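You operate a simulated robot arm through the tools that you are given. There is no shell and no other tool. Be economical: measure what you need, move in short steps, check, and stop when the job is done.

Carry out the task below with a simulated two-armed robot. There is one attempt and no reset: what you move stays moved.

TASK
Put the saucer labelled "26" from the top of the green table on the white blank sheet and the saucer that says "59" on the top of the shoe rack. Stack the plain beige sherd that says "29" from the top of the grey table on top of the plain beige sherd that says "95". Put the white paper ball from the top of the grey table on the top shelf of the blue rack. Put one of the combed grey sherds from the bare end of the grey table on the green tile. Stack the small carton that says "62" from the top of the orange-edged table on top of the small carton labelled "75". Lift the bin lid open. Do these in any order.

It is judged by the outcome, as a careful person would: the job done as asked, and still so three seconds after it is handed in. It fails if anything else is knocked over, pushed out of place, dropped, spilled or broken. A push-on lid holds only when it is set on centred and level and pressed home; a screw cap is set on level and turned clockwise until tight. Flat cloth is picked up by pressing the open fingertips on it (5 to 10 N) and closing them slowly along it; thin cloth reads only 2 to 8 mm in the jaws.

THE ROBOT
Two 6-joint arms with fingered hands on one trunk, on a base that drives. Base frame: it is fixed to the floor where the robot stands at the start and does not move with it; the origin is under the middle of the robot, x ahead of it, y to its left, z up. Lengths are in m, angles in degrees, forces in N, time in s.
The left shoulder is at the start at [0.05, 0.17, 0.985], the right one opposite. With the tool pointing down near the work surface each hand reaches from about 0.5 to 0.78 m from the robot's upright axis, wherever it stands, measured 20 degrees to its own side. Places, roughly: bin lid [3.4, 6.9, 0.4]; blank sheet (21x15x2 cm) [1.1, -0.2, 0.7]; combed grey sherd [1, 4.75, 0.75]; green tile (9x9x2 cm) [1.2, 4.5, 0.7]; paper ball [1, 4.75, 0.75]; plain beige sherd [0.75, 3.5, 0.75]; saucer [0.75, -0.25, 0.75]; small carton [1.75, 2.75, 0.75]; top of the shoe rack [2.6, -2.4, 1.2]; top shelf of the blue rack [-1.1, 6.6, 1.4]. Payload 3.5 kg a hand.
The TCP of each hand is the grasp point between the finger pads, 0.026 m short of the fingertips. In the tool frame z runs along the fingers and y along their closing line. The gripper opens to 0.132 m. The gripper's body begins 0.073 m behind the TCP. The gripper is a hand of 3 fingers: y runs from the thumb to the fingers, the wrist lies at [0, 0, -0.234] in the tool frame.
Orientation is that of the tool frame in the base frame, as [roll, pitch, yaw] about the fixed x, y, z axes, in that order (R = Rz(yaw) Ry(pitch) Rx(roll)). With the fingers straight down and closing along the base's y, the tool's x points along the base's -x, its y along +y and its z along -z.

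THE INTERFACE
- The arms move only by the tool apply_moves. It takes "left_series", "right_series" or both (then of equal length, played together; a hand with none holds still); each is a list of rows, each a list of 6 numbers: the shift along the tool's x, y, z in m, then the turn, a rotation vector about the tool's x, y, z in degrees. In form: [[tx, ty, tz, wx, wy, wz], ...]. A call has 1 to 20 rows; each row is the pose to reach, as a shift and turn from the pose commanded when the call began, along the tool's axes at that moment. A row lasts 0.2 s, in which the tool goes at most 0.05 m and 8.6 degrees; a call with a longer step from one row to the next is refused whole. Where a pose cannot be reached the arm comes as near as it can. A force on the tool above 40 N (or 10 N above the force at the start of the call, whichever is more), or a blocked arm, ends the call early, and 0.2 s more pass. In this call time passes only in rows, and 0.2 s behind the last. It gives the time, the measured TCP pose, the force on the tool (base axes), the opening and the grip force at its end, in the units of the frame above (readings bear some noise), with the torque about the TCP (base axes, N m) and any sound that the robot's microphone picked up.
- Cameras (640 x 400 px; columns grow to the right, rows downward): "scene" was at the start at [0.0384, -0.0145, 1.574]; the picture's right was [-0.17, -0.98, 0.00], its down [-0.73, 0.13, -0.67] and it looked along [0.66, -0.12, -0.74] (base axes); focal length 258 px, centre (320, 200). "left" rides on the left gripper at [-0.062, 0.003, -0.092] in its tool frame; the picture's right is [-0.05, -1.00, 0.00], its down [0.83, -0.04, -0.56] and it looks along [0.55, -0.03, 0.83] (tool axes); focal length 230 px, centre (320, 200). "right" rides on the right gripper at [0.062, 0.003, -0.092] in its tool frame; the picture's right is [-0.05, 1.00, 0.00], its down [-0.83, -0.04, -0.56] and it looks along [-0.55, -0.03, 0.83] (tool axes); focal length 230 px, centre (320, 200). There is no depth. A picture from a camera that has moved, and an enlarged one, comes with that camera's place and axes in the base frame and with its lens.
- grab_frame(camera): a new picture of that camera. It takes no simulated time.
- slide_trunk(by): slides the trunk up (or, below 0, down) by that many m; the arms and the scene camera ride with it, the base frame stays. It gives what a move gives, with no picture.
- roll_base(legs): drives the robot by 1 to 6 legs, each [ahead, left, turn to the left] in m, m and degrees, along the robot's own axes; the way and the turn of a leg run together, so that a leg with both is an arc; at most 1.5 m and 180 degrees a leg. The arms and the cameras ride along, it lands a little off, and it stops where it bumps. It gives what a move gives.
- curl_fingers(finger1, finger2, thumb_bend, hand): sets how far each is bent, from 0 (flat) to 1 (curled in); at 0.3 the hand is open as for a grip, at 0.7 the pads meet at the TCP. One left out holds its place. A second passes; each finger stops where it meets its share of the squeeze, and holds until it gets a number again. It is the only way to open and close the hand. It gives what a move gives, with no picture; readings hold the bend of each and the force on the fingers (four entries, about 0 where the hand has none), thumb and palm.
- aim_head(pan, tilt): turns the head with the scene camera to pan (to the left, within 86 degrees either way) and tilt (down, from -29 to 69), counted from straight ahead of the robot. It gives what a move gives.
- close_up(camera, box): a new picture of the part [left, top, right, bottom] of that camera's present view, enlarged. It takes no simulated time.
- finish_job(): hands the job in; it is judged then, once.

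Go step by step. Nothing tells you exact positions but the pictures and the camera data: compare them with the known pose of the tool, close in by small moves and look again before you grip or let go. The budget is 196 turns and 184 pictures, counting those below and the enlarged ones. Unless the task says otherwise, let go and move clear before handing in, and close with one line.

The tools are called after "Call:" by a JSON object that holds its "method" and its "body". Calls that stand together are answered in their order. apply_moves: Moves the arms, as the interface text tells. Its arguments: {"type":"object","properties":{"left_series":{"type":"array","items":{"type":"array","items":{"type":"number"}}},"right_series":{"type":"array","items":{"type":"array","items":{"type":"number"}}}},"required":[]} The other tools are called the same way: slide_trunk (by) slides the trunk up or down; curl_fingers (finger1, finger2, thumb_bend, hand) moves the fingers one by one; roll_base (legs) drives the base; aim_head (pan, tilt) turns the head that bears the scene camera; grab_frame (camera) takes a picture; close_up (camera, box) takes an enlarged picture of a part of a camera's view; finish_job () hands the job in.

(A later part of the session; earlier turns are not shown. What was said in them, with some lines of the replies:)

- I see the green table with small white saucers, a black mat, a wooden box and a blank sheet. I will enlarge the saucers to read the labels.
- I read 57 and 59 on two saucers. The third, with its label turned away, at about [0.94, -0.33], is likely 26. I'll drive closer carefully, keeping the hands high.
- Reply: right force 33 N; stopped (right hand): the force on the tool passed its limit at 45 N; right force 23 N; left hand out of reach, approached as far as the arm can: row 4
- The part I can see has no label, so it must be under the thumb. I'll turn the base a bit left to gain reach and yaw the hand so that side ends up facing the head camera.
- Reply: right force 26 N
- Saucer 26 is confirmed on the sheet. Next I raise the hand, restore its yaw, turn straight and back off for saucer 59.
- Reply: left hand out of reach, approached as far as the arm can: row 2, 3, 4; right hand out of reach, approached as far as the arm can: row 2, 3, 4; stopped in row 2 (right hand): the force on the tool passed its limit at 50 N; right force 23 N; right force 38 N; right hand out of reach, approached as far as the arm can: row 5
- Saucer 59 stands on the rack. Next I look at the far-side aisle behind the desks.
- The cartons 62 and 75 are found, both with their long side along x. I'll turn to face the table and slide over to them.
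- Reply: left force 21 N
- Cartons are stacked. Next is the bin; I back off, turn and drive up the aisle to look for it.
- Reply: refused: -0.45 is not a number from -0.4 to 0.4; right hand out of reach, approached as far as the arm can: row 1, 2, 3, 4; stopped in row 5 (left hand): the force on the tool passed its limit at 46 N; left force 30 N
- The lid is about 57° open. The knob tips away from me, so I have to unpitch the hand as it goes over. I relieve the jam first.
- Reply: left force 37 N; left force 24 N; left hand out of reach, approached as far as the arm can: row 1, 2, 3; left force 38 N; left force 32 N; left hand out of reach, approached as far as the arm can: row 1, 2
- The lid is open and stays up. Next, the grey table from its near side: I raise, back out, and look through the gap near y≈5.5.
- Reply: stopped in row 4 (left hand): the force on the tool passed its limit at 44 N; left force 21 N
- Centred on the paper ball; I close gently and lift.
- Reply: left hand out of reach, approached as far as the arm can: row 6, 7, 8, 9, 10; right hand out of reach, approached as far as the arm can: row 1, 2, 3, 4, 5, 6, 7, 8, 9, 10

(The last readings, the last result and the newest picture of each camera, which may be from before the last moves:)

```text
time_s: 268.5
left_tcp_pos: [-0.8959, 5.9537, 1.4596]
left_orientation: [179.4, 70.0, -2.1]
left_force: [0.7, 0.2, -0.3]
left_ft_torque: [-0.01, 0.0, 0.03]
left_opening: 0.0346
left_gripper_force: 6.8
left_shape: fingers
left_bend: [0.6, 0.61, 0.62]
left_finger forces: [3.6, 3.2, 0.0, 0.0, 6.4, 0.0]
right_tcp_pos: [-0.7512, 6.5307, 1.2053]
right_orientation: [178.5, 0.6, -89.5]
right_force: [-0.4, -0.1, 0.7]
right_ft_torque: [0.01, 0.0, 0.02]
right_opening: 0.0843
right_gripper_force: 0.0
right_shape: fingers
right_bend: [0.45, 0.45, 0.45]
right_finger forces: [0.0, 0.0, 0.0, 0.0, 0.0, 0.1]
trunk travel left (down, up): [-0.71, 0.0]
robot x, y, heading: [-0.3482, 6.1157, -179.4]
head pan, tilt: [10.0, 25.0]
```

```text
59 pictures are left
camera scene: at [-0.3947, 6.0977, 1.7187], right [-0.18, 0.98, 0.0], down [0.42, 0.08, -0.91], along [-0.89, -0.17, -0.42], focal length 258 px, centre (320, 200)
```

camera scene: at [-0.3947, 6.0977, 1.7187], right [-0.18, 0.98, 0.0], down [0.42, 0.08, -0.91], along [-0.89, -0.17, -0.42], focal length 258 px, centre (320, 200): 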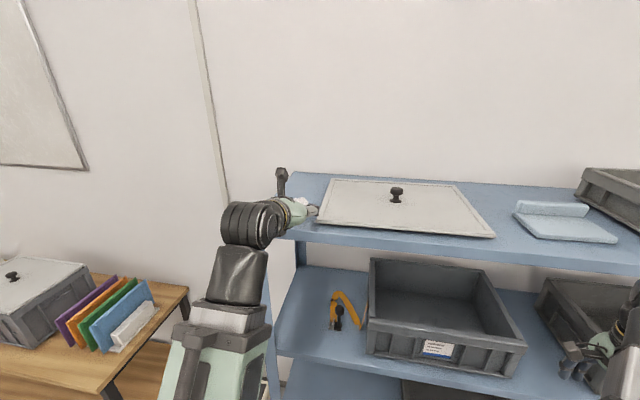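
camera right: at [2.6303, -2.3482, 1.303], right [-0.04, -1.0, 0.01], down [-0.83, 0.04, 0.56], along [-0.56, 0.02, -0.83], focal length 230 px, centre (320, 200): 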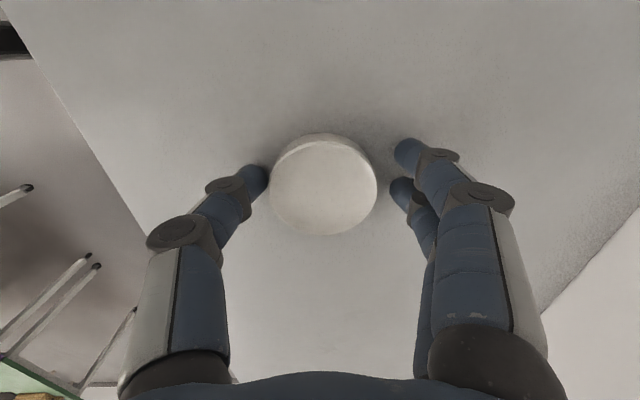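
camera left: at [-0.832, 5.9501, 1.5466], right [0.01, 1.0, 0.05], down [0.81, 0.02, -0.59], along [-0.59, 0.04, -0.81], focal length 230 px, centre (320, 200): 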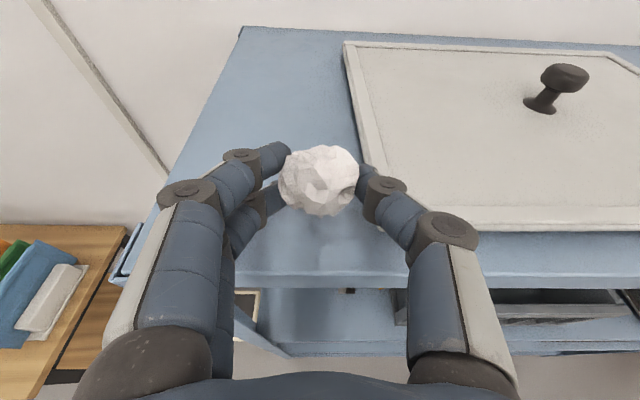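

Call:
{"method": "apply_moves", "body": {"left_series": [[-0.013, 0.011, 0.035, 0, 0, 0], [-0.026, 0.022, 0.07, 0, 0, 0], [-0.039, 0.033, 0.105, 0, 0, 0], [-0.051, 0.043, 0.141, 0, 0, 0]]}}

Call:
{"method": "grab_frame", "body": {"camera": "left"}}

Call:
{"method": "close_up", "body": {"camera": "scene", "box": [200, 130, 400, 280]}}

```text
time_s: 269.5
left_tcp_pos: [-1.0475, 5.9151, 1.4591]
left_orientation: [179.3, 70.0, -2.1]
left_force: [0.2, -0.1, 0.2]
left_ft_torque: [0.0, 0.02, 0.0]
left_opening: 0.0348
left_gripper_force: 6.3
left_shape: fingers
left_bend: [0.6, 0.61, 0.62]
left_finger forces: [3.5, 3.2, 0.1, 0.0, 6.5, 0.1]
right_tcp_pos: [-0.75, 6.5324, 1.2065]
right_orientation: [178.6, 0.7, -89.3]
right_force: [0.1, 0.6, 0.4]
right_ft_torque: [-0.02, 0.02, 0.0]
right_opening: 0.0843
right_gripper_force: 0.0
right_shape: fingers
right_bend: [0.45, 0.45, 0.45]
right_finger forces: [0.1, 0.0, 0.1, 0.1, 0.0, 0.0]
trunk travel left (down, up): [-0.71, 0.0]
robot x, y, heading: [-0.3493, 6.1117, -179.6]
head pan, tilt: [10.0, 25.0]
```

```text
58 pictures are left
camera left: at [-0.9821, 5.9117, 1.5466], right [0.01, 1.0, 0.05], down [0.81, 0.02, -0.59], along [-0.59, 0.04, -0.81], focal length 230 px, centre (320, 200)
```

left: 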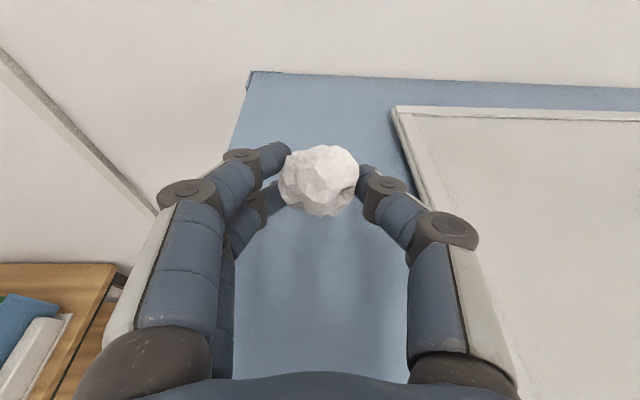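

```text
2.67 times, centred on (300, 205) of scene
camera zoom: at [-0.3956, 6.0975, 1.7186], right [-0.18, 0.98, 0.0], down [0.42, 0.08, -0.91], along [-0.89, -0.17, -0.42], focal length 687 px, centre (373, 187)
```

zoom: 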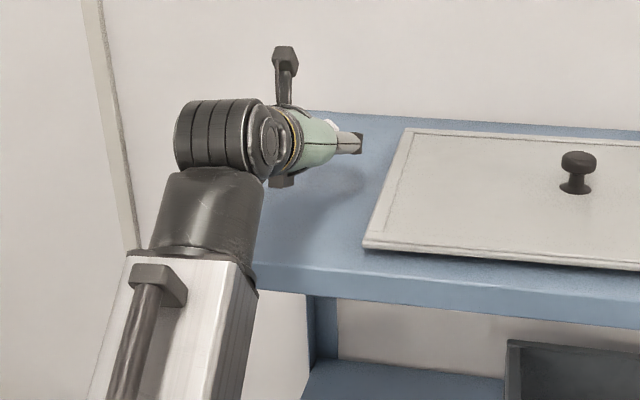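

Call:
{"method": "apply_moves", "body": {"left_series": [[0.0038, 0, 0.0014, 0, 0, 0], [0.0075, 0, 0.0027, 0, 0, 0], [0.0113, 0, 0.0041, 0, 0, 0]]}}

Call:
{"method": "grab_frame", "body": {"camera": "left"}}

```text
time_s: 270.3
left_tcp_pos: [-1.0479, 5.9155, 1.4487]
left_orientation: [179.4, 70.0, -2.1]
left_force: [-0.3, 0.4, -0.3]
left_ft_torque: [-0.02, 0.01, -0.02]
left_opening: 0.0348
left_gripper_force: 6.4
left_shape: fingers
left_bend: [0.6, 0.61, 0.62]
left_finger forces: [3.5, 3.1, 0.0, 0.0, 6.4, 0.0]
right_tcp_pos: [-0.7504, 6.5329, 1.2044]
right_orientation: [178.5, 0.6, -89.4]
right_force: [-0.1, 0.2, -0.3]
right_ft_torque: [0.0, 0.0, -0.06]
right_opening: 0.0843
right_gripper_force: 0.0
right_shape: fingers
right_bend: [0.45, 0.45, 0.45]
right_finger forces: [0.0, 0.1, 0.0, 0.0, 0.0, 0.0]
trunk travel left (down, up): [-0.71, 0.0]
robot x, y, heading: [-0.3439, 6.1144, -179.5]
head pan, tilt: [10.0, 25.0]
```

```text
56 pictures are left
camera left: at [-0.9812, 5.9111, 1.5359], right [0.01, 1.0, 0.05], down [0.81, 0.02, -0.59], along [-0.59, 0.04, -0.81], focal length 230 px, centre (320, 200)
```

left: 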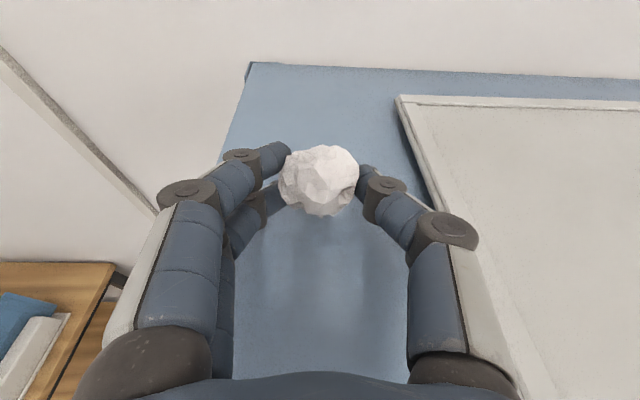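

Call:
{"method": "apply_moves", "body": {"left_series": [[0.0038, 0, 0.0014, 0, 0, 0], [0.0075, 0, 0.0027, 0, 0, 0], [0.0113, 0, 0.0041, 0, 0, 0]]}}

```text
time_s: 271.1
left_tcp_pos: [-1.0471, 5.9162, 1.4357]
left_orientation: [179.4, 69.9, -2.0]
left_force: [-0.4, -0.6, 0.1]
left_ft_torque: [0.01, -0.02, -0.02]
left_opening: 0.0349
left_gripper_force: 6.5
left_shape: fingers
left_bend: [0.6, 0.61, 0.62]
left_finger forces: [3.6, 3.4, 0.0, 0.1, 6.3, 0.0]
right_tcp_pos: [-0.7507, 6.5316, 1.2054]
right_orientation: [178.5, 0.7, -89.6]
right_force: [-0.4, 0.6, 0.4]
right_ft_torque: [-0.01, 0.02, -0.02]
right_opening: 0.0839
right_gripper_force: 0.1
right_shape: fingers
right_bend: [0.45, 0.45, 0.45]
right_finger forces: [0.0, 0.0, 0.0, 0.0, 0.0, 0.1]
trunk travel left (down, up): [-0.71, 0.0]
robot x, y, heading: [-0.3469, 6.1144, -179.5]
head pan, tilt: [10.0, 25.0]
```

Call:
{"method": "apply_moves", "body": {"left_series": [[0.0028, 0, 0.001, 0, 0, 0], [0.0056, 0, 0.002, 0, 0, 0], [0.0085, 0, 0.0031, 0, 0, 0]]}}

Call:
{"method": "grab_frame", "body": {"camera": "left"}}

```text
time_s: 272.0
left_tcp_pos: [-1.0466, 5.9143, 1.4354]
left_orientation: [178.9, 71.2, -2.4]
left_force: [0.4, 1.1, 8.9]
left_ft_torque: [-0.21, 0.24, -0.01]
left_opening: 0.0348
left_gripper_force: 12.2
left_shape: fingers
left_bend: [0.61, 0.63, 0.62]
left_finger forces: [3.2, 13.3, 0.0, 0.0, 7.0, 0.0]
right_tcp_pos: [-0.75, 6.5322, 1.2049]
right_orientation: [178.4, 0.6, -89.4]
right_force: [-0.5, 0.4, -0.1]
right_ft_torque: [-0.02, -0.02, 0.0]
right_opening: 0.0842
right_gripper_force: 0.1
right_shape: fingers
right_bend: [0.45, 0.45, 0.45]
right_finger forces: [0.0, 0.1, 0.1, 0.1, 0.0, 0.1]
trunk travel left (down, up): [-0.71, 0.0]
robot x, y, heading: [-0.3441, 6.1129, -179.3]
head pan, tilt: [10.0, 25.0]
stopped in row 3 (left hand): the force on the tool passed its limit at 42 N (the readings are from after the stop); the commanded pose is now the measured one
```

```text
55 pictures are left
camera left: at [-0.9784, 5.9113, 1.521], right [0.01, 1.0, 0.04], down [0.79, 0.02, -0.61], along [-0.61, 0.04, -0.79], focal length 230 px, centre (320, 200)
```

left: 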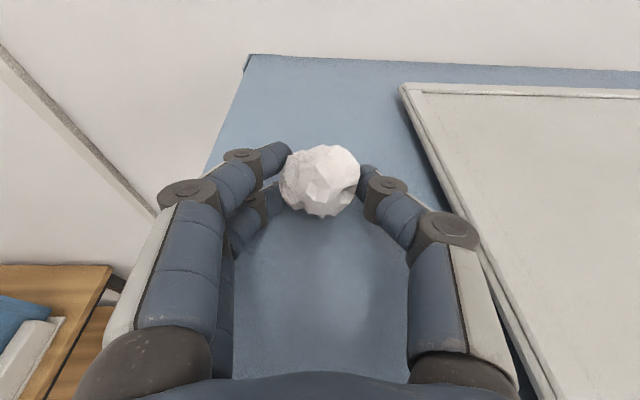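

Call:
{"method": "apply_moves", "body": {"left_series": [[-0.001, 0, 0, 0, 0, 0]]}}

Call:
{"method": "curl_fingers", "body": {"hand": "left", "finger1": 0.42, "finger2": 0.42, "thumb_bend": 0.42}}

Call:
{"method": "grab_frame", "body": {"camera": "left"}}

```text
time_s: 272.4
left_tcp_pos: [-1.0473, 5.9151, 1.4353]
left_orientation: [178.9, 71.0, -2.6]
left_force: [2.7, -0.5, 8.8]
left_ft_torque: [-0.19, 0.14, 0.06]
left_opening: 0.0347
left_gripper_force: 10.7
left_shape: fingers
left_bend: [0.61, 0.62, 0.62]
left_finger forces: [3.6, 11.3, 0.1, 0.0, 6.6, 0.1]
right_tcp_pos: [-0.7496, 6.5316, 1.2052]
right_orientation: [178.5, 0.6, -89.4]
right_force: [-0.4, -0.4, -0.3]
right_ft_torque: [-0.01, 0.01, -0.02]
right_opening: 0.0842
right_gripper_force: 0.1
right_shape: fingers
right_bend: [0.45, 0.45, 0.45]
right_finger forces: [0.1, 0.0, 0.0, 0.0, 0.0, 0.0]
trunk travel left (down, up): [-0.71, 0.0]
robot x, y, heading: [-0.347, 6.1134, -179.3]
head pan, tilt: [10.0, 25.0]
```

```text
time_s: 273.4
left_tcp_pos: [-1.0478, 5.9179, 1.4362]
left_orientation: [178.7, 71.0, -2.7]
left_force: [-0.7, 3.5, 11.6]
left_ft_torque: [-0.45, 0.35, -0.19]
left_opening: 0.0942
left_gripper_force: 6.1
left_shape: fingers
left_bend: [0.42, 0.47, 0.42]
left_finger forces: [0.0, 11.5, 0.0, 0.0, 0.1, 0.0]
right_tcp_pos: [-0.7494, 6.5336, 1.2053]
right_orientation: [178.5, 0.6, -89.5]
right_force: [-0.4, 0.3, -0.1]
right_ft_torque: [0.0, 0.04, 0.0]
right_opening: 0.0842
right_gripper_force: 0.1
right_shape: fingers
right_bend: [0.45, 0.45, 0.45]
right_finger forces: [0.0, 0.1, 0.0, 0.0, 0.0, 0.0]
trunk travel left (down, up): [-0.71, 0.0]
robot x, y, heading: [-0.3451, 6.113, -179.4]
head pan, tilt: [10.0, 25.0]
```

```text
54 pictures are left
camera left: at [-0.9792, 5.9131, 1.5216], right [0.01, 1.0, 0.04], down [0.8, 0.02, -0.61], along [-0.61, 0.04, -0.79], focal length 230 px, centre (320, 200)
```

left: 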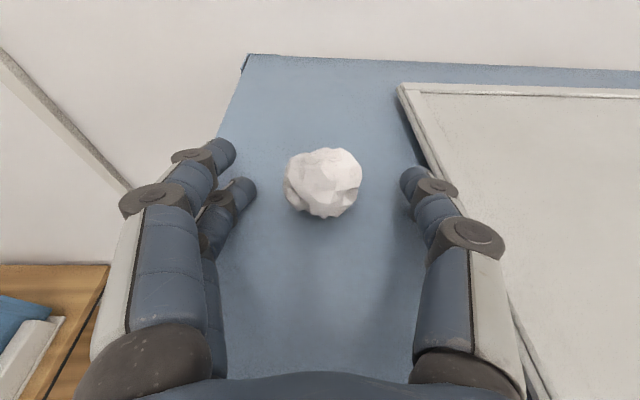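

Call:
{"method": "apply_moves", "body": {"left_series": [[-0.006, 0, -0.01, 0, 0, 0], [-0.008, 0, -0.05, 0, 0, 0], [-0.008, 0, -0.09, 0, 0, 0], [-0.008, 0, -0.13, 0, 0, 0]]}}

Call:
{"method": "roll_base", "body": {"legs": [[-0.15, 0, 0]]}}

Call:
{"method": "grab_frame", "body": {"camera": "scene"}}

```text
time_s: 274.4
left_tcp_pos: [-0.9278, 5.9136, 1.4861]
left_orientation: [179.0, 70.9, -2.5]
left_force: [-0.5, -0.5, -0.2]
left_ft_torque: [0.05, 0.0, -0.01]
left_opening: 0.0945
left_gripper_force: 0.0
left_shape: fingers
left_bend: [0.42, 0.42, 0.42]
left_finger forces: [0.0, 0.0, 0.1, 0.1, 0.0, 0.1]
right_tcp_pos: [-0.7513, 6.5322, 1.2061]
right_orientation: [178.4, 0.7, -89.5]
right_force: [-0.4, -0.3, 0.3]
right_ft_torque: [0.01, 0.03, -0.04]
right_opening: 0.084
right_gripper_force: 0.1
right_shape: fingers
right_bend: [0.45, 0.45, 0.45]
right_finger forces: [0.0, 0.0, 0.1, 0.0, 0.1, 0.0]
trunk travel left (down, up): [-0.71, 0.0]
robot x, y, heading: [-0.3459, 6.1148, -179.4]
head pan, tilt: [10.0, 25.0]
```

```text
time_s: 275.7
left_tcp_pos: [-0.7809, 5.9155, 1.4867]
left_orientation: [178.9, 71.0, -2.5]
left_force: [-0.1, 0.8, 0.1]
left_ft_torque: [0.02, 0.0, 0.01]
left_opening: 0.0943
left_gripper_force: 0.1
left_shape: fingers
left_bend: [0.42, 0.42, 0.42]
left_finger forces: [0.0, 0.1, 0.1, 0.0, 0.1, 0.1]
right_tcp_pos: [-0.6033, 6.5331, 1.2065]
right_orientation: [178.4, 0.6, -89.5]
right_force: [1.4, 0.4, 0.4]
right_ft_torque: [0.02, 0.04, 0.01]
right_opening: 0.0841
right_gripper_force: 0.0
right_shape: fingers
right_bend: [0.45, 0.45, 0.45]
right_finger forces: [0.1, 0.0, 0.1, 0.0, 0.0, 0.1]
trunk travel left (down, up): [-0.71, 0.0]
robot x, y, heading: [-0.201, 6.1187, -179.4]
head pan, tilt: [10.0, 25.0]
```

```text
53 pictures are left
camera scene: at [-0.2465, 6.0992, 1.7187], right [-0.18, 0.98, 0.0], down [0.41, 0.08, -0.91], along [-0.89, -0.17, -0.42], focal length 258 px, centre (320, 200)
```

scene: 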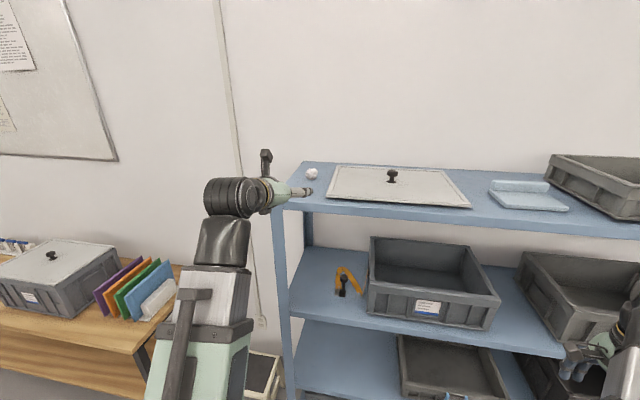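

Call:
{"method": "apply_moves", "body": {"left_series": [[0.036, 0, 0.0124, 0, 7.1, 0], [0.072, 0, 0.0248, 0, 14.2, 0], [0.108, 0, 0.0372, 0, 21.3, 0], [0.144, 0, 0.0496, 0, 28.4, 0], [0.18, 0, 0.062, 0, 35.5, 0], [0.216, 0, 0.0744, 0, 42.6, 0], [0.252, 0, 0.0868, 0, 49.7, 0], [0.288, 0, 0.0992, 0, 56.8, 0], [0.324, 0, 0.1116, 0, 63.9, 0], [0.36, 0, 0.124, 0, 71, 0]]}}

Call:
{"method": "roll_base", "body": {"legs": [[0, 0.7, 0], [0, 0, 90], [1.3, 0, 0], [0.6, 0, 0], [0, 0, 90]]}}

Call:
{"method": "aim_head", "body": {"pan": 0, "tilt": 45}}

Call:
{"method": "grab_frame", "body": {"camera": "scene"}}

```text
time_s: 277.9
left_tcp_pos: [-0.7849, 5.9111, 1.1049]
left_orientation: [179.7, -0.2, -1.5]
left_force: [0.3, 0.6, 0.1]
left_ft_torque: [-0.02, 0.0, 0.01]
left_opening: 0.0942
left_gripper_force: 0.0
left_shape: fingers
left_bend: [0.42, 0.42, 0.42]
left_finger forces: [0.0, 0.1, 0.1, 0.0, 0.0, 0.0]
right_tcp_pos: [-0.6059, 6.5336, 1.2065]
right_orientation: [178.6, 0.6, -89.4]
right_force: [0.2, 0.5, 0.2]
right_ft_torque: [0.04, 0.01, 0.04]
right_opening: 0.0841
right_gripper_force: 0.0
right_shape: fingers
right_bend: [0.45, 0.45, 0.45]
right_finger forces: [0.1, 0.0, 0.0, 0.0, 0.0, 0.1]
trunk travel left (down, up): [-0.71, 0.0]
robot x, y, heading: [-0.2026, 6.1162, -179.3]
head pan, tilt: [10.0, 25.0]
```

```text
time_s: 298.4
left_tcp_pos: [0.4118, 3.7254, 1.1064]
left_orientation: [179.7, -0.1, 177.2]
left_force: [-0.2, 0.4, -0.3]
left_ft_torque: [-0.02, -0.03, 0.01]
left_opening: 0.0943
left_gripper_force: 0.0
left_shape: fingers
left_bend: [0.42, 0.42, 0.42]
left_finger forces: [0.1, 0.0, 0.0, 0.1, 0.0, 0.0]
right_tcp_pos: [0.2163, 3.1065, 1.2047]
right_orientation: [178.4, 0.7, 89.4]
right_force: [-1.0, 0.3, 0.0]
right_ft_torque: [-0.01, -0.02, -0.01]
right_opening: 0.0842
right_gripper_force: 0.1
right_shape: fingers
right_bend: [0.45, 0.45, 0.45]
right_finger forces: [0.0, 0.1, 0.1, 0.0, 0.1, 0.1]
trunk travel left (down, up): [-0.71, 0.0]
robot x, y, heading: [-0.1823, 3.5309, -0.5]
head pan, tilt: [10.0, 25.0]
```

```text
time_s: 299.3
left_tcp_pos: [0.4119, 3.726, 1.1053]
left_orientation: [179.8, -0.1, 177.2]
left_force: [-0.1, 0.1, 1.0]
left_ft_torque: [-0.02, -0.02, -0.01]
left_opening: 0.094
left_gripper_force: 0.1
left_shape: fingers
left_bend: [0.42, 0.42, 0.42]
left_finger forces: [0.0, 0.0, 0.1, 0.0, 0.0, 0.0]
right_tcp_pos: [0.2169, 3.1062, 1.2059]
right_orientation: [178.6, 0.6, 89.3]
right_force: [0.9, 0.9, 0.0]
right_ft_torque: [-0.01, -0.01, 0.01]
right_opening: 0.0838
right_gripper_force: 0.0
right_shape: fingers
right_bend: [0.45, 0.45, 0.45]
right_finger forces: [0.0, 0.1, 0.0, 0.0, 0.0, 0.0]
trunk travel left (down, up): [-0.71, 0.0]
robot x, y, heading: [-0.1795, 3.535, -0.6]
head pan, tilt: [0.0, 45.0]
```

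```text
52 pictures are left
camera scene: at [-0.1373, 3.5313, 1.6881], right [-0.01, -1.0, 0.0], down [-0.71, 0.01, -0.71], along [0.71, -0.01, -0.71], focal length 258 px, centre (320, 200)
```

scene: 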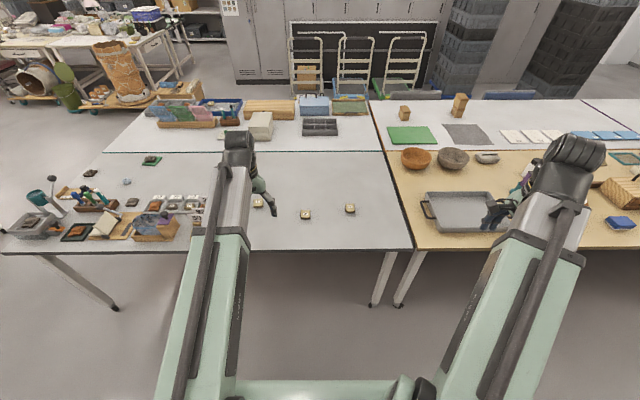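

Call:
{"method": "close_up", "body": {"camera": "scene", "box": [240, 190, 370, 230]}}

Call:
{"method": "close_up", "body": {"camera": "scene", "box": [240, 195, 275, 215]}}

Call:
{"method": "close_up", "body": {"camera": "scene", "box": [20, 60, 120, 120]}}

```text
4.92 times, centred on (305, 210) of scene
camera zoom: at [-0.1373, 3.5313, 1.6881], right [-0.01, -1.0, 0.0], down [-0.71, 0.01, -0.71], along [0.71, -0.01, -0.71], focal length 1268 px, centre (394, 151)
```

zoom: 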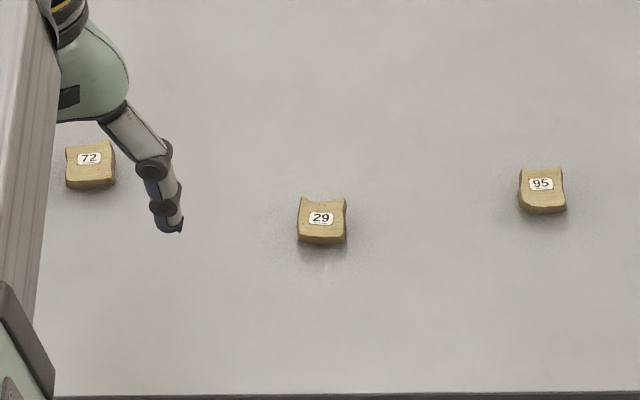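

```text
16.00 times, centred on (258, 205) of scene
camera zoom: at [-0.1373, 3.5313, 1.6881], right [-0.01, -1.0, 0.0], down [-0.71, 0.01, -0.71], along [0.71, -0.01, -0.71], focal length 4121 px, centre (1320, 120)
```

zoom: 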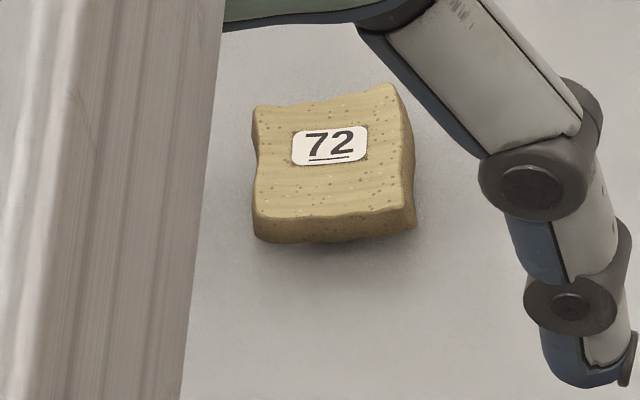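

```text
6.40 times, centred on (70, 90) of scene
camera zoom: at [-0.1373, 3.5313, 1.6881], right [-0.01, -1.0, 0.0], down [-0.71, 0.01, -0.71], along [0.71, -0.01, -0.71], focal length 1648 px, centre (1920, 904)
```

zoom: 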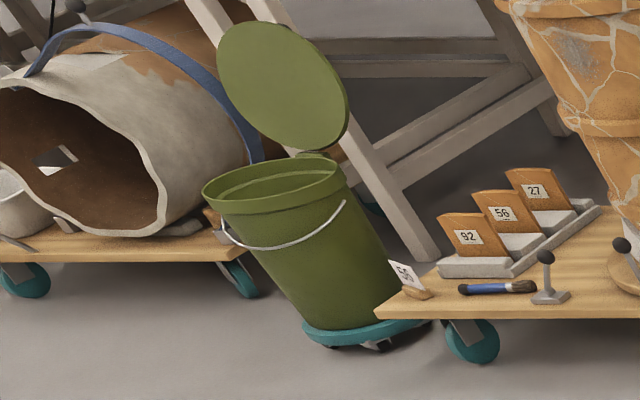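

Call:
{"method": "roll_base", "body": {"legs": [[0.28, -0.08, 0.6]]}}

Call:
{"method": "grab_frame", "body": {"camera": "left"}}

Call:
{"method": "aim_head", "body": {"pan": 0, "tilt": 58}}

Call:
{"method": "grab_frame", "body": {"camera": "scene"}}

```text
time_s: 301.3
left_tcp_pos: [0.6923, 3.6468, 1.1059]
left_orientation: [179.6, 0.0, 177.6]
left_force: [0.3, 0.2, -0.6]
left_ft_torque: [0.04, 0.02, 0.0]
left_opening: 0.0943
left_gripper_force: 0.2
left_shape: fingers
left_bend: [0.42, 0.42, 0.42]
left_finger forces: [0.0, 0.0, 0.0, 0.0, 0.0, 0.0]
right_tcp_pos: [0.5005, 3.0273, 1.2049]
right_orientation: [178.6, 0.6, 89.7]
right_force: [0.4, -0.7, 0.6]
right_ft_torque: [0.03, 0.06, 0.02]
right_opening: 0.0841
right_gripper_force: 0.0
right_shape: fingers
right_bend: [0.45, 0.45, 0.45]
right_finger forces: [0.1, 0.1, 0.1, 0.0, 0.1, 0.1]
trunk travel left (down, up): [-0.71, 0.0]
robot x, y, heading: [0.1004, 3.4483, -0.7]
head pan, tilt: [0.0, 45.0]
```

```text
48 pictures are left
camera left: at [0.755, 3.6473, 1.1954], right [0.01, -1.0, -0.01], down [-0.83, -0.01, 0.56], along [-0.56, 0.0, -0.83], focal length 230 px, centre (320, 200)
```

left: 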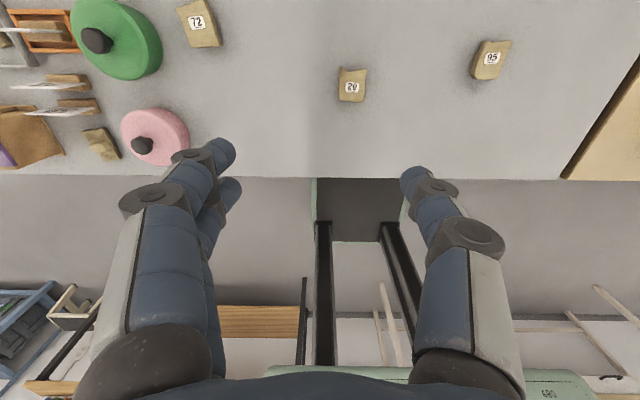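

```text
time_s: 302.0
left_tcp_pos: [0.6914, 3.6465, 1.1056]
left_orientation: [179.7, 0.0, 177.7]
left_force: [-0.9, -0.2, 0.6]
left_ft_torque: [0.0, -0.07, 0.01]
left_opening: 0.0944
left_gripper_force: 0.1
left_shape: fingers
left_bend: [0.42, 0.42, 0.42]
left_finger forces: [0.1, 0.0, 0.0, 0.0, 0.0, 0.0]
right_tcp_pos: [0.5001, 3.0273, 1.2055]
right_orientation: [178.5, 0.8, 89.6]
right_force: [-0.2, 0.6, 0.1]
right_ft_torque: [-0.02, 0.0, 0.0]
right_opening: 0.0839
right_gripper_force: 0.2
right_shape: fingers
right_bend: [0.45, 0.45, 0.45]
right_finger forces: [0.1, 0.0, 0.0, 0.1, 0.0, 0.0]
trunk travel left (down, up): [-0.71, 0.0]
robot x, y, heading: [0.1007, 3.4514, -0.4]
head pan, tilt: [0.0, 58.0]
```

```text
47 pictures are left
camera scene: at [0.1311, 3.4499, 1.671], right [-0.01, -1.0, 0.0], down [-0.85, 0.01, -0.53], along [0.53, 0.0, -0.85], focal length 258 px, centre (320, 200)
```

scene: 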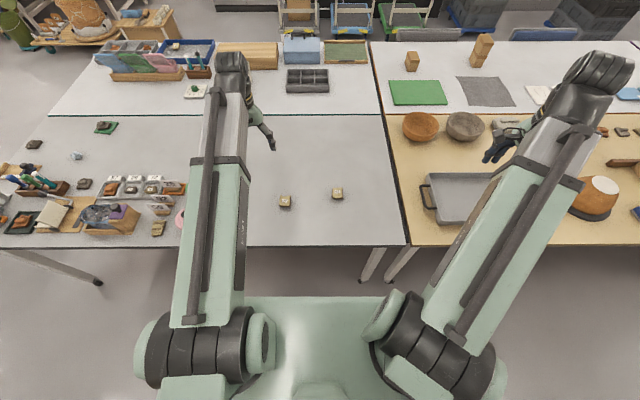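

Call:
{"method": "apply_moves", "body": {"left_series": [[-0.003, -0.026, 0.03, 0, 0, 0], [-0.0062, -0.0528, 0.06, 0, 0, 0], [-0.0062, -0.0528, 0.105, 0, 0, 0], [-0.0062, -0.0528, 0.15, 0, 0, 0], [-0.0062, -0.0528, 0.195, 0, 0, 0], [-0.0062, -0.0528, 0.235, 0, 0, 0]]}}

Call:
{"method": "grab_frame", "body": {"camera": "left"}}

Call:
{"method": "close_up", "body": {"camera": "scene", "box": [260, 170, 360, 230]}}

```text
time_s: 303.4
left_tcp_pos: [0.696, 3.5955, 0.8675]
left_orientation: [179.7, -0.1, 177.6]
left_force: [0.2, 0.8, -0.4]
left_ft_torque: [0.0, -0.05, 0.0]
left_opening: 0.0943
left_gripper_force: 0.1
left_shape: fingers
left_bend: [0.42, 0.42, 0.42]
left_finger forces: [0.0, 0.0, 0.0, 0.0, 0.0, 0.0]
right_tcp_pos: [0.5006, 3.0268, 1.2052]
right_orientation: [178.5, 0.8, 89.6]
right_force: [-0.3, -0.8, 0.7]
right_ft_torque: [0.01, 0.02, 0.01]
right_opening: 0.0841
right_gripper_force: 0.1
right_shape: fingers
right_bend: [0.45, 0.45, 0.45]
right_finger forces: [0.1, 0.0, 0.0, 0.1, 0.0, 0.0]
trunk travel left (down, up): [-0.71, 0.0]
robot x, y, heading: [0.1036, 3.447, -0.4]
head pan, tilt: [0.0, 58.0]
```

```text
46 pictures are left
camera left: at [0.759, 3.5961, 0.9579], right [0.01, -1.0, -0.01], down [-0.83, -0.01, 0.56], along [-0.56, 0.0, -0.83], focal length 230 px, centre (320, 200)
```

left: 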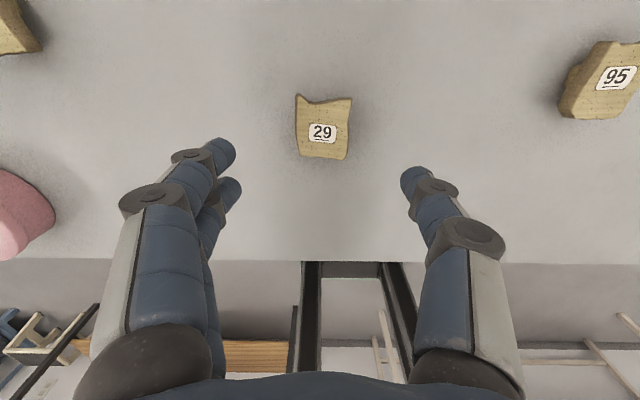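

```text
6.40 times, centred on (310, 200) of scene
camera zoom: at [0.1313, 3.4499, 1.671], right [-0.01, -1.0, 0.0], down [-0.85, 0.01, -0.53], along [0.53, 0.0, -0.85], focal length 1648 px, centre (384, 200)
```

zoom: 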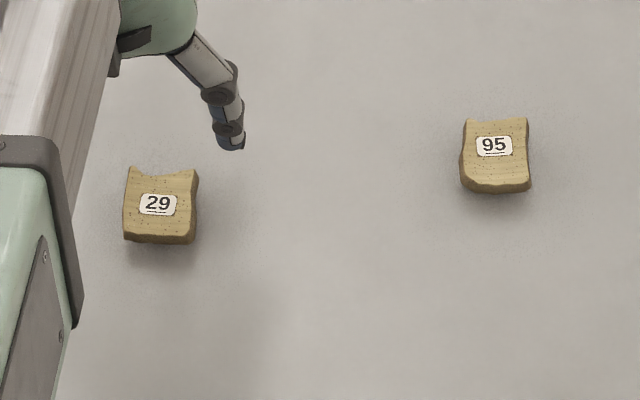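

Call:
{"method": "apply_moves", "body": {"left_series": [[-0.001, -0.001, 0.04, 0, 0, 0], [-0.001, -0.001, 0.075, 0, 0, 0], [-0.001, -0.001, 0.09, 0, 0, 0], [-0.001, -0.001, 0.094, 0, 0, 0]]}}

Call:
{"method": "curl_fingers", "body": {"hand": "left", "finger1": 0.66, "finger2": 0.66, "thumb_bend": 0.66}}

Call:
{"method": "grab_frame", "body": {"camera": "left"}}

```text
time_s: 304.4
left_tcp_pos: [0.6953, 3.5954, 0.7759]
left_orientation: [179.7, -0.1, 177.7]
left_force: [-0.3, -0.3, -0.4]
left_ft_torque: [0.03, -0.04, -0.02]
left_opening: 0.094
left_gripper_force: 0.1
left_shape: fingers
left_bend: [0.42, 0.42, 0.42]
left_finger forces: [0.0, 0.1, 0.0, 0.0, 0.0, 0.0]
right_tcp_pos: [0.4992, 3.0277, 1.2062]
right_orientation: [178.5, 0.7, 89.6]
right_force: [-0.4, 0.1, -0.2]
right_ft_torque: [0.01, -0.01, -0.02]
right_opening: 0.084
right_gripper_force: 0.1
right_shape: fingers
right_bend: [0.45, 0.45, 0.45]
right_finger forces: [0.0, 0.1, 0.0, 0.0, 0.0, 0.0]
trunk travel left (down, up): [-0.71, 0.0]
robot x, y, heading: [0.0989, 3.4527, -0.4]
head pan, tilt: [0.0, 58.0]
```

```text
time_s: 305.4
left_tcp_pos: [0.6945, 3.5945, 0.7749]
left_orientation: [179.7, 0.0, 177.5]
left_force: [0.0, 0.6, 0.0]
left_ft_torque: [-0.03, 0.03, -0.02]
left_opening: 0.0446
left_gripper_force: 11.5
left_shape: fingers
left_bend: [0.58, 0.59, 0.6]
left_finger forces: [5.5, 5.6, 0.0, 0.0, 12.2, 0.1]
right_tcp_pos: [0.4999, 3.028, 1.2062]
right_orientation: [178.5, 0.7, 89.7]
right_force: [0.2, 0.3, 0.2]
right_ft_torque: [-0.02, -0.02, 0.02]
right_opening: 0.0841
right_gripper_force: 0.0
right_shape: fingers
right_bend: [0.45, 0.45, 0.45]
right_finger forces: [0.0, 0.1, 0.1, 0.1, 0.1, 0.0]
trunk travel left (down, up): [-0.71, 0.0]
robot x, y, heading: [0.0999, 3.4483, -0.3]
head pan, tilt: [0.0, 58.0]
```

```text
44 pictures are left
camera left: at [0.7585, 3.5955, 0.8655], right [0.01, -1.0, -0.01], down [-0.83, -0.01, 0.56], along [-0.56, 0.0, -0.83], focal length 230 px, centre (320, 200)
```

left: 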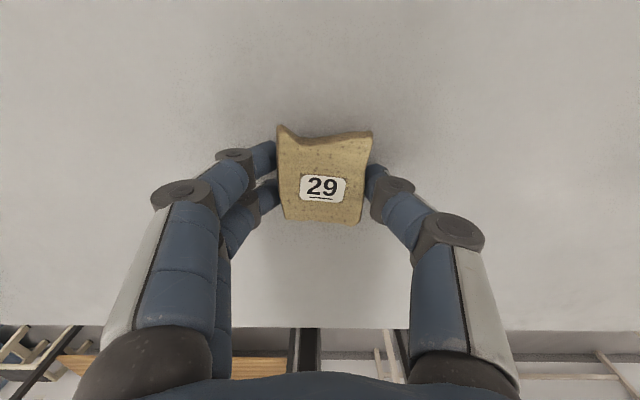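

Call:
{"method": "apply_moves", "body": {"left_series": [[0, 0, -0.01, 0, 0, 0], [0, 0, -0.05, 0, 0, 0], [0, 0, -0.09, 0, 0, 0], [-0.009, -0.044, -0.09, 0, 0, 0], [-0.018, -0.088, -0.09, 0, 0, 0], [-0.027, -0.132, -0.09, 0, 0, 0], [-0.036, -0.176, -0.09, 0, 0, 0], [-0.0462, -0.219, -0.09, 0, 0, 0]]}}

Call:
{"method": "grab_frame", "body": {"camera": "left"}}

Call:
{"method": "close_up", "body": {"camera": "scene", "box": [280, 150, 380, 230]}}

```text
time_s: 307.2
left_tcp_pos: [0.7341, 3.3727, 0.8652]
left_orientation: [179.6, 0.1, 177.6]
left_force: [-0.4, -1.0, -0.3]
left_ft_torque: [0.01, 0.04, -0.03]
left_opening: 0.0446
left_gripper_force: 11.0
left_shape: fingers
left_bend: [0.59, 0.59, 0.6]
left_finger forces: [5.5, 5.2, 0.1, 0.1, 12.3, 0.0]
right_tcp_pos: [0.5011, 3.0271, 1.2056]
right_orientation: [178.5, 0.6, 89.6]
right_force: [0.1, -0.2, 0.3]
right_ft_torque: [0.01, 0.01, 0.01]
right_opening: 0.0841
right_gripper_force: 0.2
right_shape: fingers
right_bend: [0.45, 0.45, 0.45]
right_finger forces: [0.0, 0.0, 0.0, 0.0, 0.0, 0.1]
trunk travel left (down, up): [-0.71, 0.0]
robot x, y, heading: [0.1, 3.4544, -0.4]
head pan, tilt: [0.0, 58.0]
```

```text
43 pictures are left
camera left: at [0.7967, 3.3732, 0.9553], right [0.01, -1.0, -0.01], down [-0.83, -0.01, 0.56], along [-0.56, 0.0, -0.83], focal length 230 px, centre (320, 200)
```

left: 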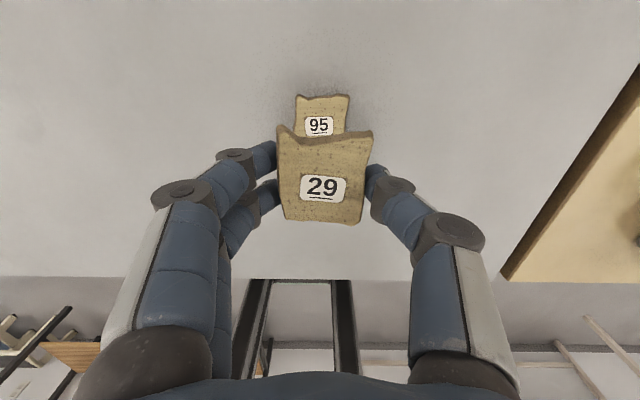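

```text
5.00 times, centred on (330, 190) of scene
camera zoom: at [0.1313, 3.4493, 1.6709], right [-0.01, -1.0, 0.0], down [-0.85, 0.01, -0.53], along [0.53, 0.0, -0.85], focal length 1288 px, centre (270, 250)
```

zoom: 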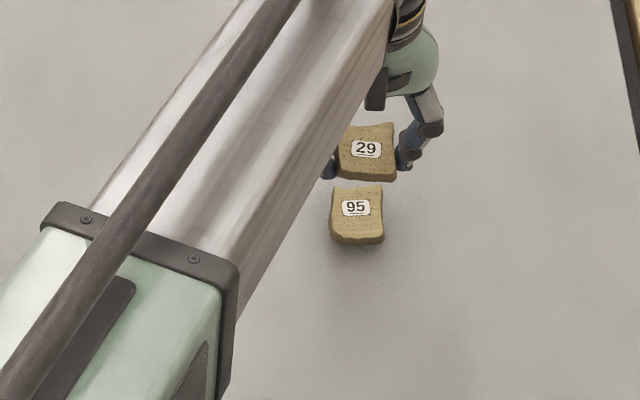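

Call:
{"method": "apply_moves", "body": {"left_series": [[0, 0, 0.03, 0, 0, 0], [0, 0, 0.05, 0, 0, 0], [0, 0, 0.058, 0, 0, 0]]}}

Call:
{"method": "apply_moves", "body": {"left_series": [[0, 0, 0.002, 0, 0, 0], [0, 0, 0.004, 0, 0, 0], [0, 0, 0.006, 0, 0, 0]]}}

Call:
{"method": "grab_frame", "body": {"camera": "left"}}

Call:
{"method": "close_up", "body": {"camera": "scene", "box": [310, 160, 374, 210]}}

```text
time_s: 308.0
left_tcp_pos: [0.7319, 3.3733, 0.8078]
left_orientation: [179.6, -0.1, 177.6]
left_force: [0.7, -0.6, -1.1]
left_ft_torque: [0.0, 0.0, 0.0]
left_opening: 0.0445
left_gripper_force: 11.2
left_shape: fingers
left_bend: [0.59, 0.59, 0.6]
left_finger forces: [5.4, 5.2, 0.0, 0.0, 12.2, 0.0]
right_tcp_pos: [0.4993, 3.0271, 1.2059]
right_orientation: [178.5, 0.6, 89.6]
right_force: [1.3, -0.1, -0.3]
right_ft_torque: [0.02, 0.02, 0.05]
right_opening: 0.0839
right_gripper_force: 0.1
right_shape: fingers
right_bend: [0.45, 0.45, 0.45]
right_finger forces: [0.0, 0.0, 0.0, 0.1, 0.0, 0.0]
trunk travel left (down, up): [-0.71, 0.0]
robot x, y, heading: [0.1008, 3.4505, -0.4]
head pan, tilt: [0.0, 58.0]
```

```text
time_s: 308.8
left_tcp_pos: [0.7314, 3.3732, 0.801]
left_orientation: [179.7, 0.0, 177.6]
left_force: [-0.1, 0.6, -0.7]
left_ft_torque: [0.0, 0.03, -0.01]
left_opening: 0.0443
left_gripper_force: 11.5
left_shape: fingers
left_bend: [0.59, 0.59, 0.6]
left_finger forces: [5.4, 5.1, 0.1, 0.1, 12.1, 0.0]
right_tcp_pos: [0.5006, 3.0264, 1.206]
right_orientation: [178.6, 0.6, 89.6]
right_force: [-0.3, -0.3, -0.8]
right_ft_torque: [-0.02, 0.02, 0.03]
right_opening: 0.084
right_gripper_force: 0.0
right_shape: fingers
right_bend: [0.45, 0.45, 0.45]
right_finger forces: [0.0, 0.0, 0.0, 0.1, 0.0, 0.1]
trunk travel left (down, up): [-0.71, 0.0]
robot x, y, heading: [0.1022, 3.452, -0.6]
head pan, tilt: [0.0, 58.0]
```

```text
41 pictures are left
camera left: at [0.7953, 3.3738, 0.8912], right [0.01, -1.0, -0.01], down [-0.83, -0.01, 0.56], along [-0.56, 0.0, -0.83], focal length 230 px, centre (320, 200)
```

left: 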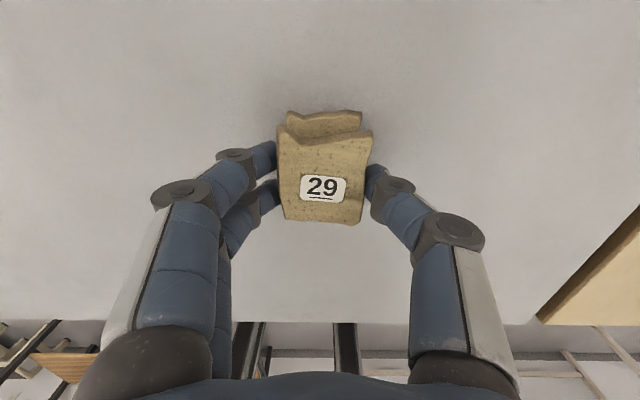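

```text
8.00 times, centred on (342, 185) of scene
camera zoom: at [0.1311, 3.4498, 1.6709], right [-0.01, -1.0, 0.0], down [-0.85, 0.01, -0.53], along [0.53, 0.0, -0.85], focal length 2061 px, centre (144, 320)
```

zoom: 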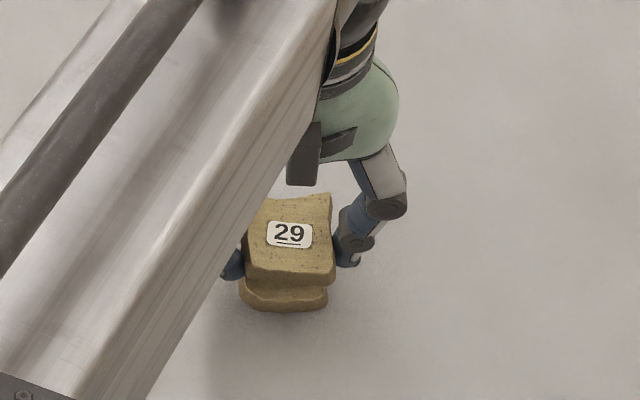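

Call:
{"method": "apply_moves", "body": {"left_series": [[0, 0.001, 0.002, 0, 0, 0], [0, 0.001, 0.004, 0, 0, 0]]}}

```text
time_s: 309.4
left_tcp_pos: [0.733, 3.3748, 0.7979]
left_orientation: [179.8, 0.0, 177.6]
left_force: [-0.6, 0.3, 4.7]
left_ft_torque: [-0.08, 0.0, -0.01]
left_opening: 0.044
left_gripper_force: 11.5
left_shape: fingers
left_bend: [0.59, 0.59, 0.61]
left_finger forces: [5.2, 5.3, 0.1, 0.0, 11.9, 0.0]
right_tcp_pos: [0.4995, 3.0269, 1.2053]
right_orientation: [178.5, 0.7, 89.6]
right_force: [-0.5, -0.5, 0.5]
right_ft_torque: [0.03, -0.02, -0.03]
right_opening: 0.0843
right_gripper_force: 0.1
right_shape: fingers
right_bend: [0.45, 0.45, 0.45]
right_finger forces: [0.0, 0.0, 0.0, 0.0, 0.0, 0.1]
trunk travel left (down, up): [-0.71, 0.0]
robot x, y, heading: [0.1003, 3.4526, -0.4]
head pan, tilt: [0.0, 58.0]
```

Light contact at 4.7 N. I release and lift away.

Call:
{"method": "curl_fingers", "body": {"hand": "left", "finger1": 0.45, "finger2": 0.45, "thumb_bend": 0.45}}

Call:
{"method": "apply_moves", "body": {"left_series": [[0, 0, -0.02, 0, 0, 0], [0, 0, -0.06, 0, 0, 0], [0, 0, -0.11, 0, 0, 0], [0, 0, -0.16, 0, 0, 0], [0, 0.04, -0.19, 0, 0, 0], [0, 0.08, -0.22, 0, 0, 0], [0, 0.12, -0.25, 0, 0, 0], [0, 0.16, -0.27, 0, 0, 0], [0, 0.2, -0.29, 0, 0, 0]]}}

Call:
{"method": "grab_frame", "body": {"camera": "scene"}}

Call:
{"method": "close_up", "body": {"camera": "scene", "box": [310, 160, 374, 210]}}

```text
time_s: 310.4
left_tcp_pos: [0.7321, 3.3745, 0.7975]
left_orientation: [179.7, -0.1, 177.7]
left_force: [0.2, -0.9, 0.2]
left_ft_torque: [0.03, 0.01, 0.0]
left_opening: 0.084
left_gripper_force: 0.0
left_shape: fingers
left_bend: [0.45, 0.45, 0.45]
left_finger forces: [0.0, 0.1, 0.0, 0.0, 0.1, 0.1]
right_tcp_pos: [0.5004, 3.028, 1.2054]
right_orientation: [178.5, 0.6, 89.7]
right_force: [-1.2, 0.2, -1.1]
right_ft_torque: [0.03, -0.01, 0.0]
right_opening: 0.0841
right_gripper_force: 0.1
right_shape: fingers
right_bend: [0.45, 0.45, 0.45]
right_finger forces: [0.0, 0.0, 0.0, 0.0, 0.0, 0.0]
trunk travel left (down, up): [-0.71, 0.0]
robot x, y, heading: [0.099, 3.4509, -0.6]
head pan, tilt: [0.0, 58.0]
```

```text
time_s: 312.4
left_tcp_pos: [0.7387, 3.5739, 1.0883]
left_orientation: [179.8, -0.1, 177.5]
left_force: [-1.2, 0.8, -1.1]
left_ft_torque: [-0.01, 0.01, -0.02]
left_opening: 0.0841
left_gripper_force: 0.1
left_shape: fingers
left_bend: [0.45, 0.45, 0.45]
left_finger forces: [0.1, 0.0, 0.1, 0.0, 0.0, 0.0]
right_tcp_pos: [0.4997, 3.027, 1.2061]
right_orientation: [178.5, 0.7, 89.6]
right_force: [-1.1, -0.3, 0.7]
right_ft_torque: [-0.05, -0.01, 0.01]
right_opening: 0.084
right_gripper_force: 0.0
right_shape: fingers
right_bend: [0.45, 0.45, 0.45]
right_finger forces: [0.0, 0.0, 0.1, 0.0, 0.1, 0.0]
trunk travel left (down, up): [-0.71, 0.0]
robot x, y, heading: [0.1033, 3.4503, -0.3]
head pan, tilt: [0.0, 58.0]
```

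```text
39 pictures are left
camera scene: at [0.1309, 3.4505, 1.6709], right [-0.01, -1.0, 0.0], down [-0.85, 0.01, -0.53], along [0.53, 0.0, -0.85], focal length 258 px, centre (320, 200)
```

scene: 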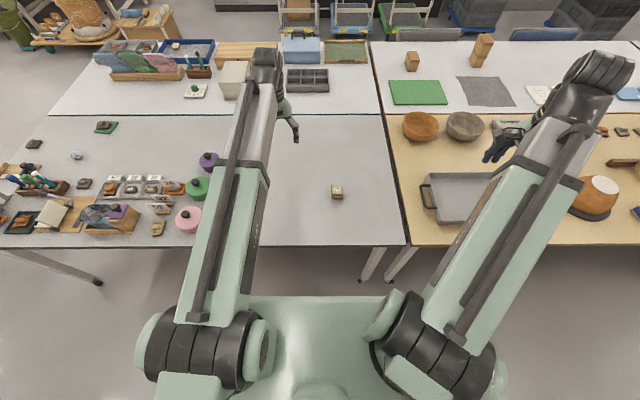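

```text
8.00 times, centred on (342, 185) of scene
camera zoom: at [0.1309, 3.4505, 1.6709], right [-0.01, -1.0, 0.0], down [-0.85, 0.01, -0.53], along [0.53, 0.0, -0.85], focal length 2061 px, centre (144, 320)
```

zoom: 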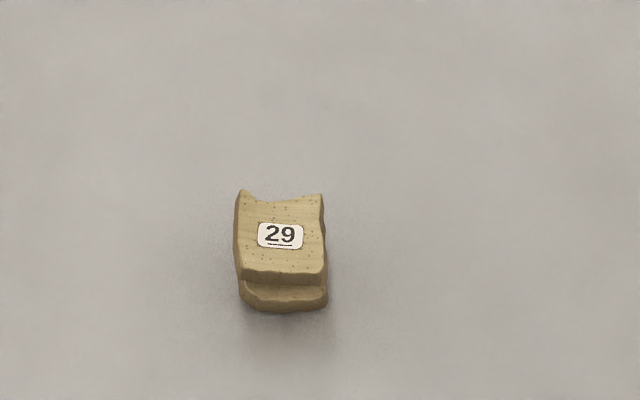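

Call:
{"method": "close_up", "body": {"camera": "scene", "box": [60, 110, 140, 170]}}

Call:
{"method": "close_up", "body": {"camera": "scene", "box": [440, 20, 520, 80]}}

Call:
{"method": "aim_head", "body": {"pan": 45, "tilt": 20}}

Call:
{"method": "grab_frame", "body": {"camera": "scene"}}

```text
6.67 times, centred on (100, 140) of scene
camera zoom: at [0.1309, 3.4505, 1.6709], right [-0.01, -1.0, 0.0], down [-0.85, 0.01, -0.53], along [0.53, 0.0, -0.85], focal length 1717 px, centre (1787, 600)
```

zoom: 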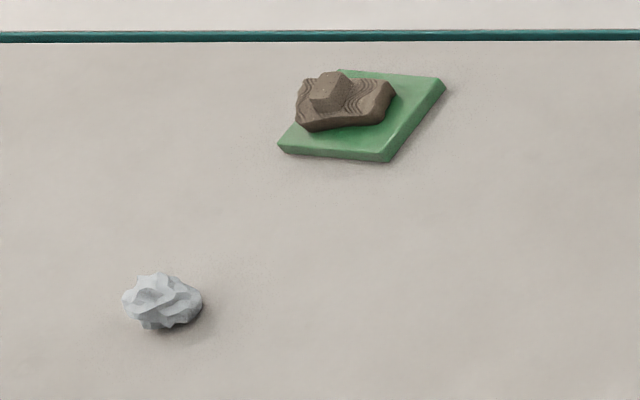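

```text
6.67 times, centred on (480, 50) of scene
camera zoom: at [0.1309, 3.4505, 1.6709], right [-0.01, -1.0, 0.0], down [-0.85, 0.01, -0.53], along [0.53, 0.0, -0.85], focal length 1717 px, centre (-747, 1200)
```

zoom: 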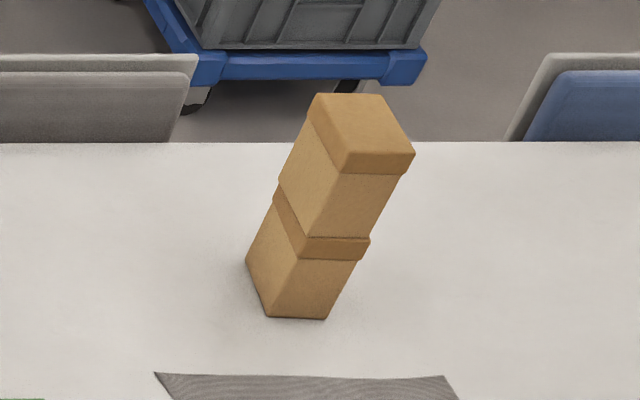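

```text
time_s: 313.6
left_tcp_pos: [0.7385, 3.573, 1.0876]
left_orientation: [179.7, -0.1, 177.6]
left_force: [0.2, 0.3, -0.1]
left_ft_torque: [0.03, 0.01, 0.0]
left_opening: 0.0842
left_gripper_force: 0.0
left_shape: fingers
left_bend: [0.45, 0.45, 0.45]
left_finger forces: [0.0, 0.0, 0.0, 0.1, 0.0, 0.0]
right_tcp_pos: [0.4997, 3.0276, 1.2062]
right_orientation: [178.5, 0.7, 89.7]
right_force: [-0.3, -0.5, -0.3]
right_ft_torque: [0.03, 0.0, -0.01]
right_opening: 0.0841
right_gripper_force: 0.1
right_shape: fingers
right_bend: [0.45, 0.45, 0.45]
right_finger forces: [0.1, 0.0, 0.0, 0.0, 0.1, 0.0]
trunk travel left (down, up): [-0.71, 0.0]
robot x, y, heading: [0.103, 3.4506, -0.3]
head pan, tilt: [45.0, 20.0]
```

```text
35 pictures are left
camera scene: at [0.1285, 3.5157, 1.7267], right [0.7, -0.71, 0.0], down [-0.24, -0.24, -0.94], along [0.67, 0.66, -0.34], focal length 258 px, centre (320, 200)
```

scene: 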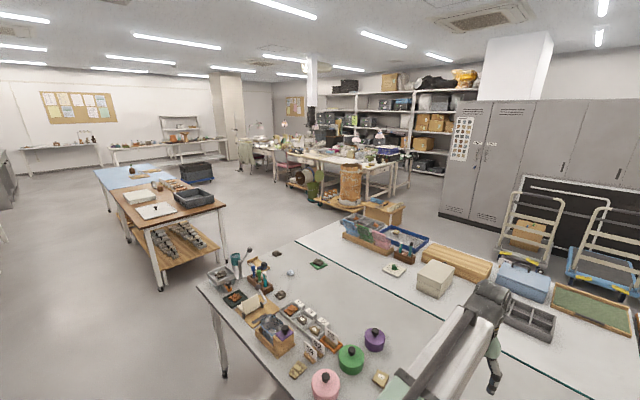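

Both stacks are up, the combed sherd is on the tile, the ball is on the rack, both saucers are in place, the bin lid is open, and the hands are clear. I'm handing in.

Call:
{"method": "finish_job", "body": {}}

```text
The job is handed in.
```

I finished all the requested placements, stacks and the bin lid, and handed the job in with both hands empty and clear.
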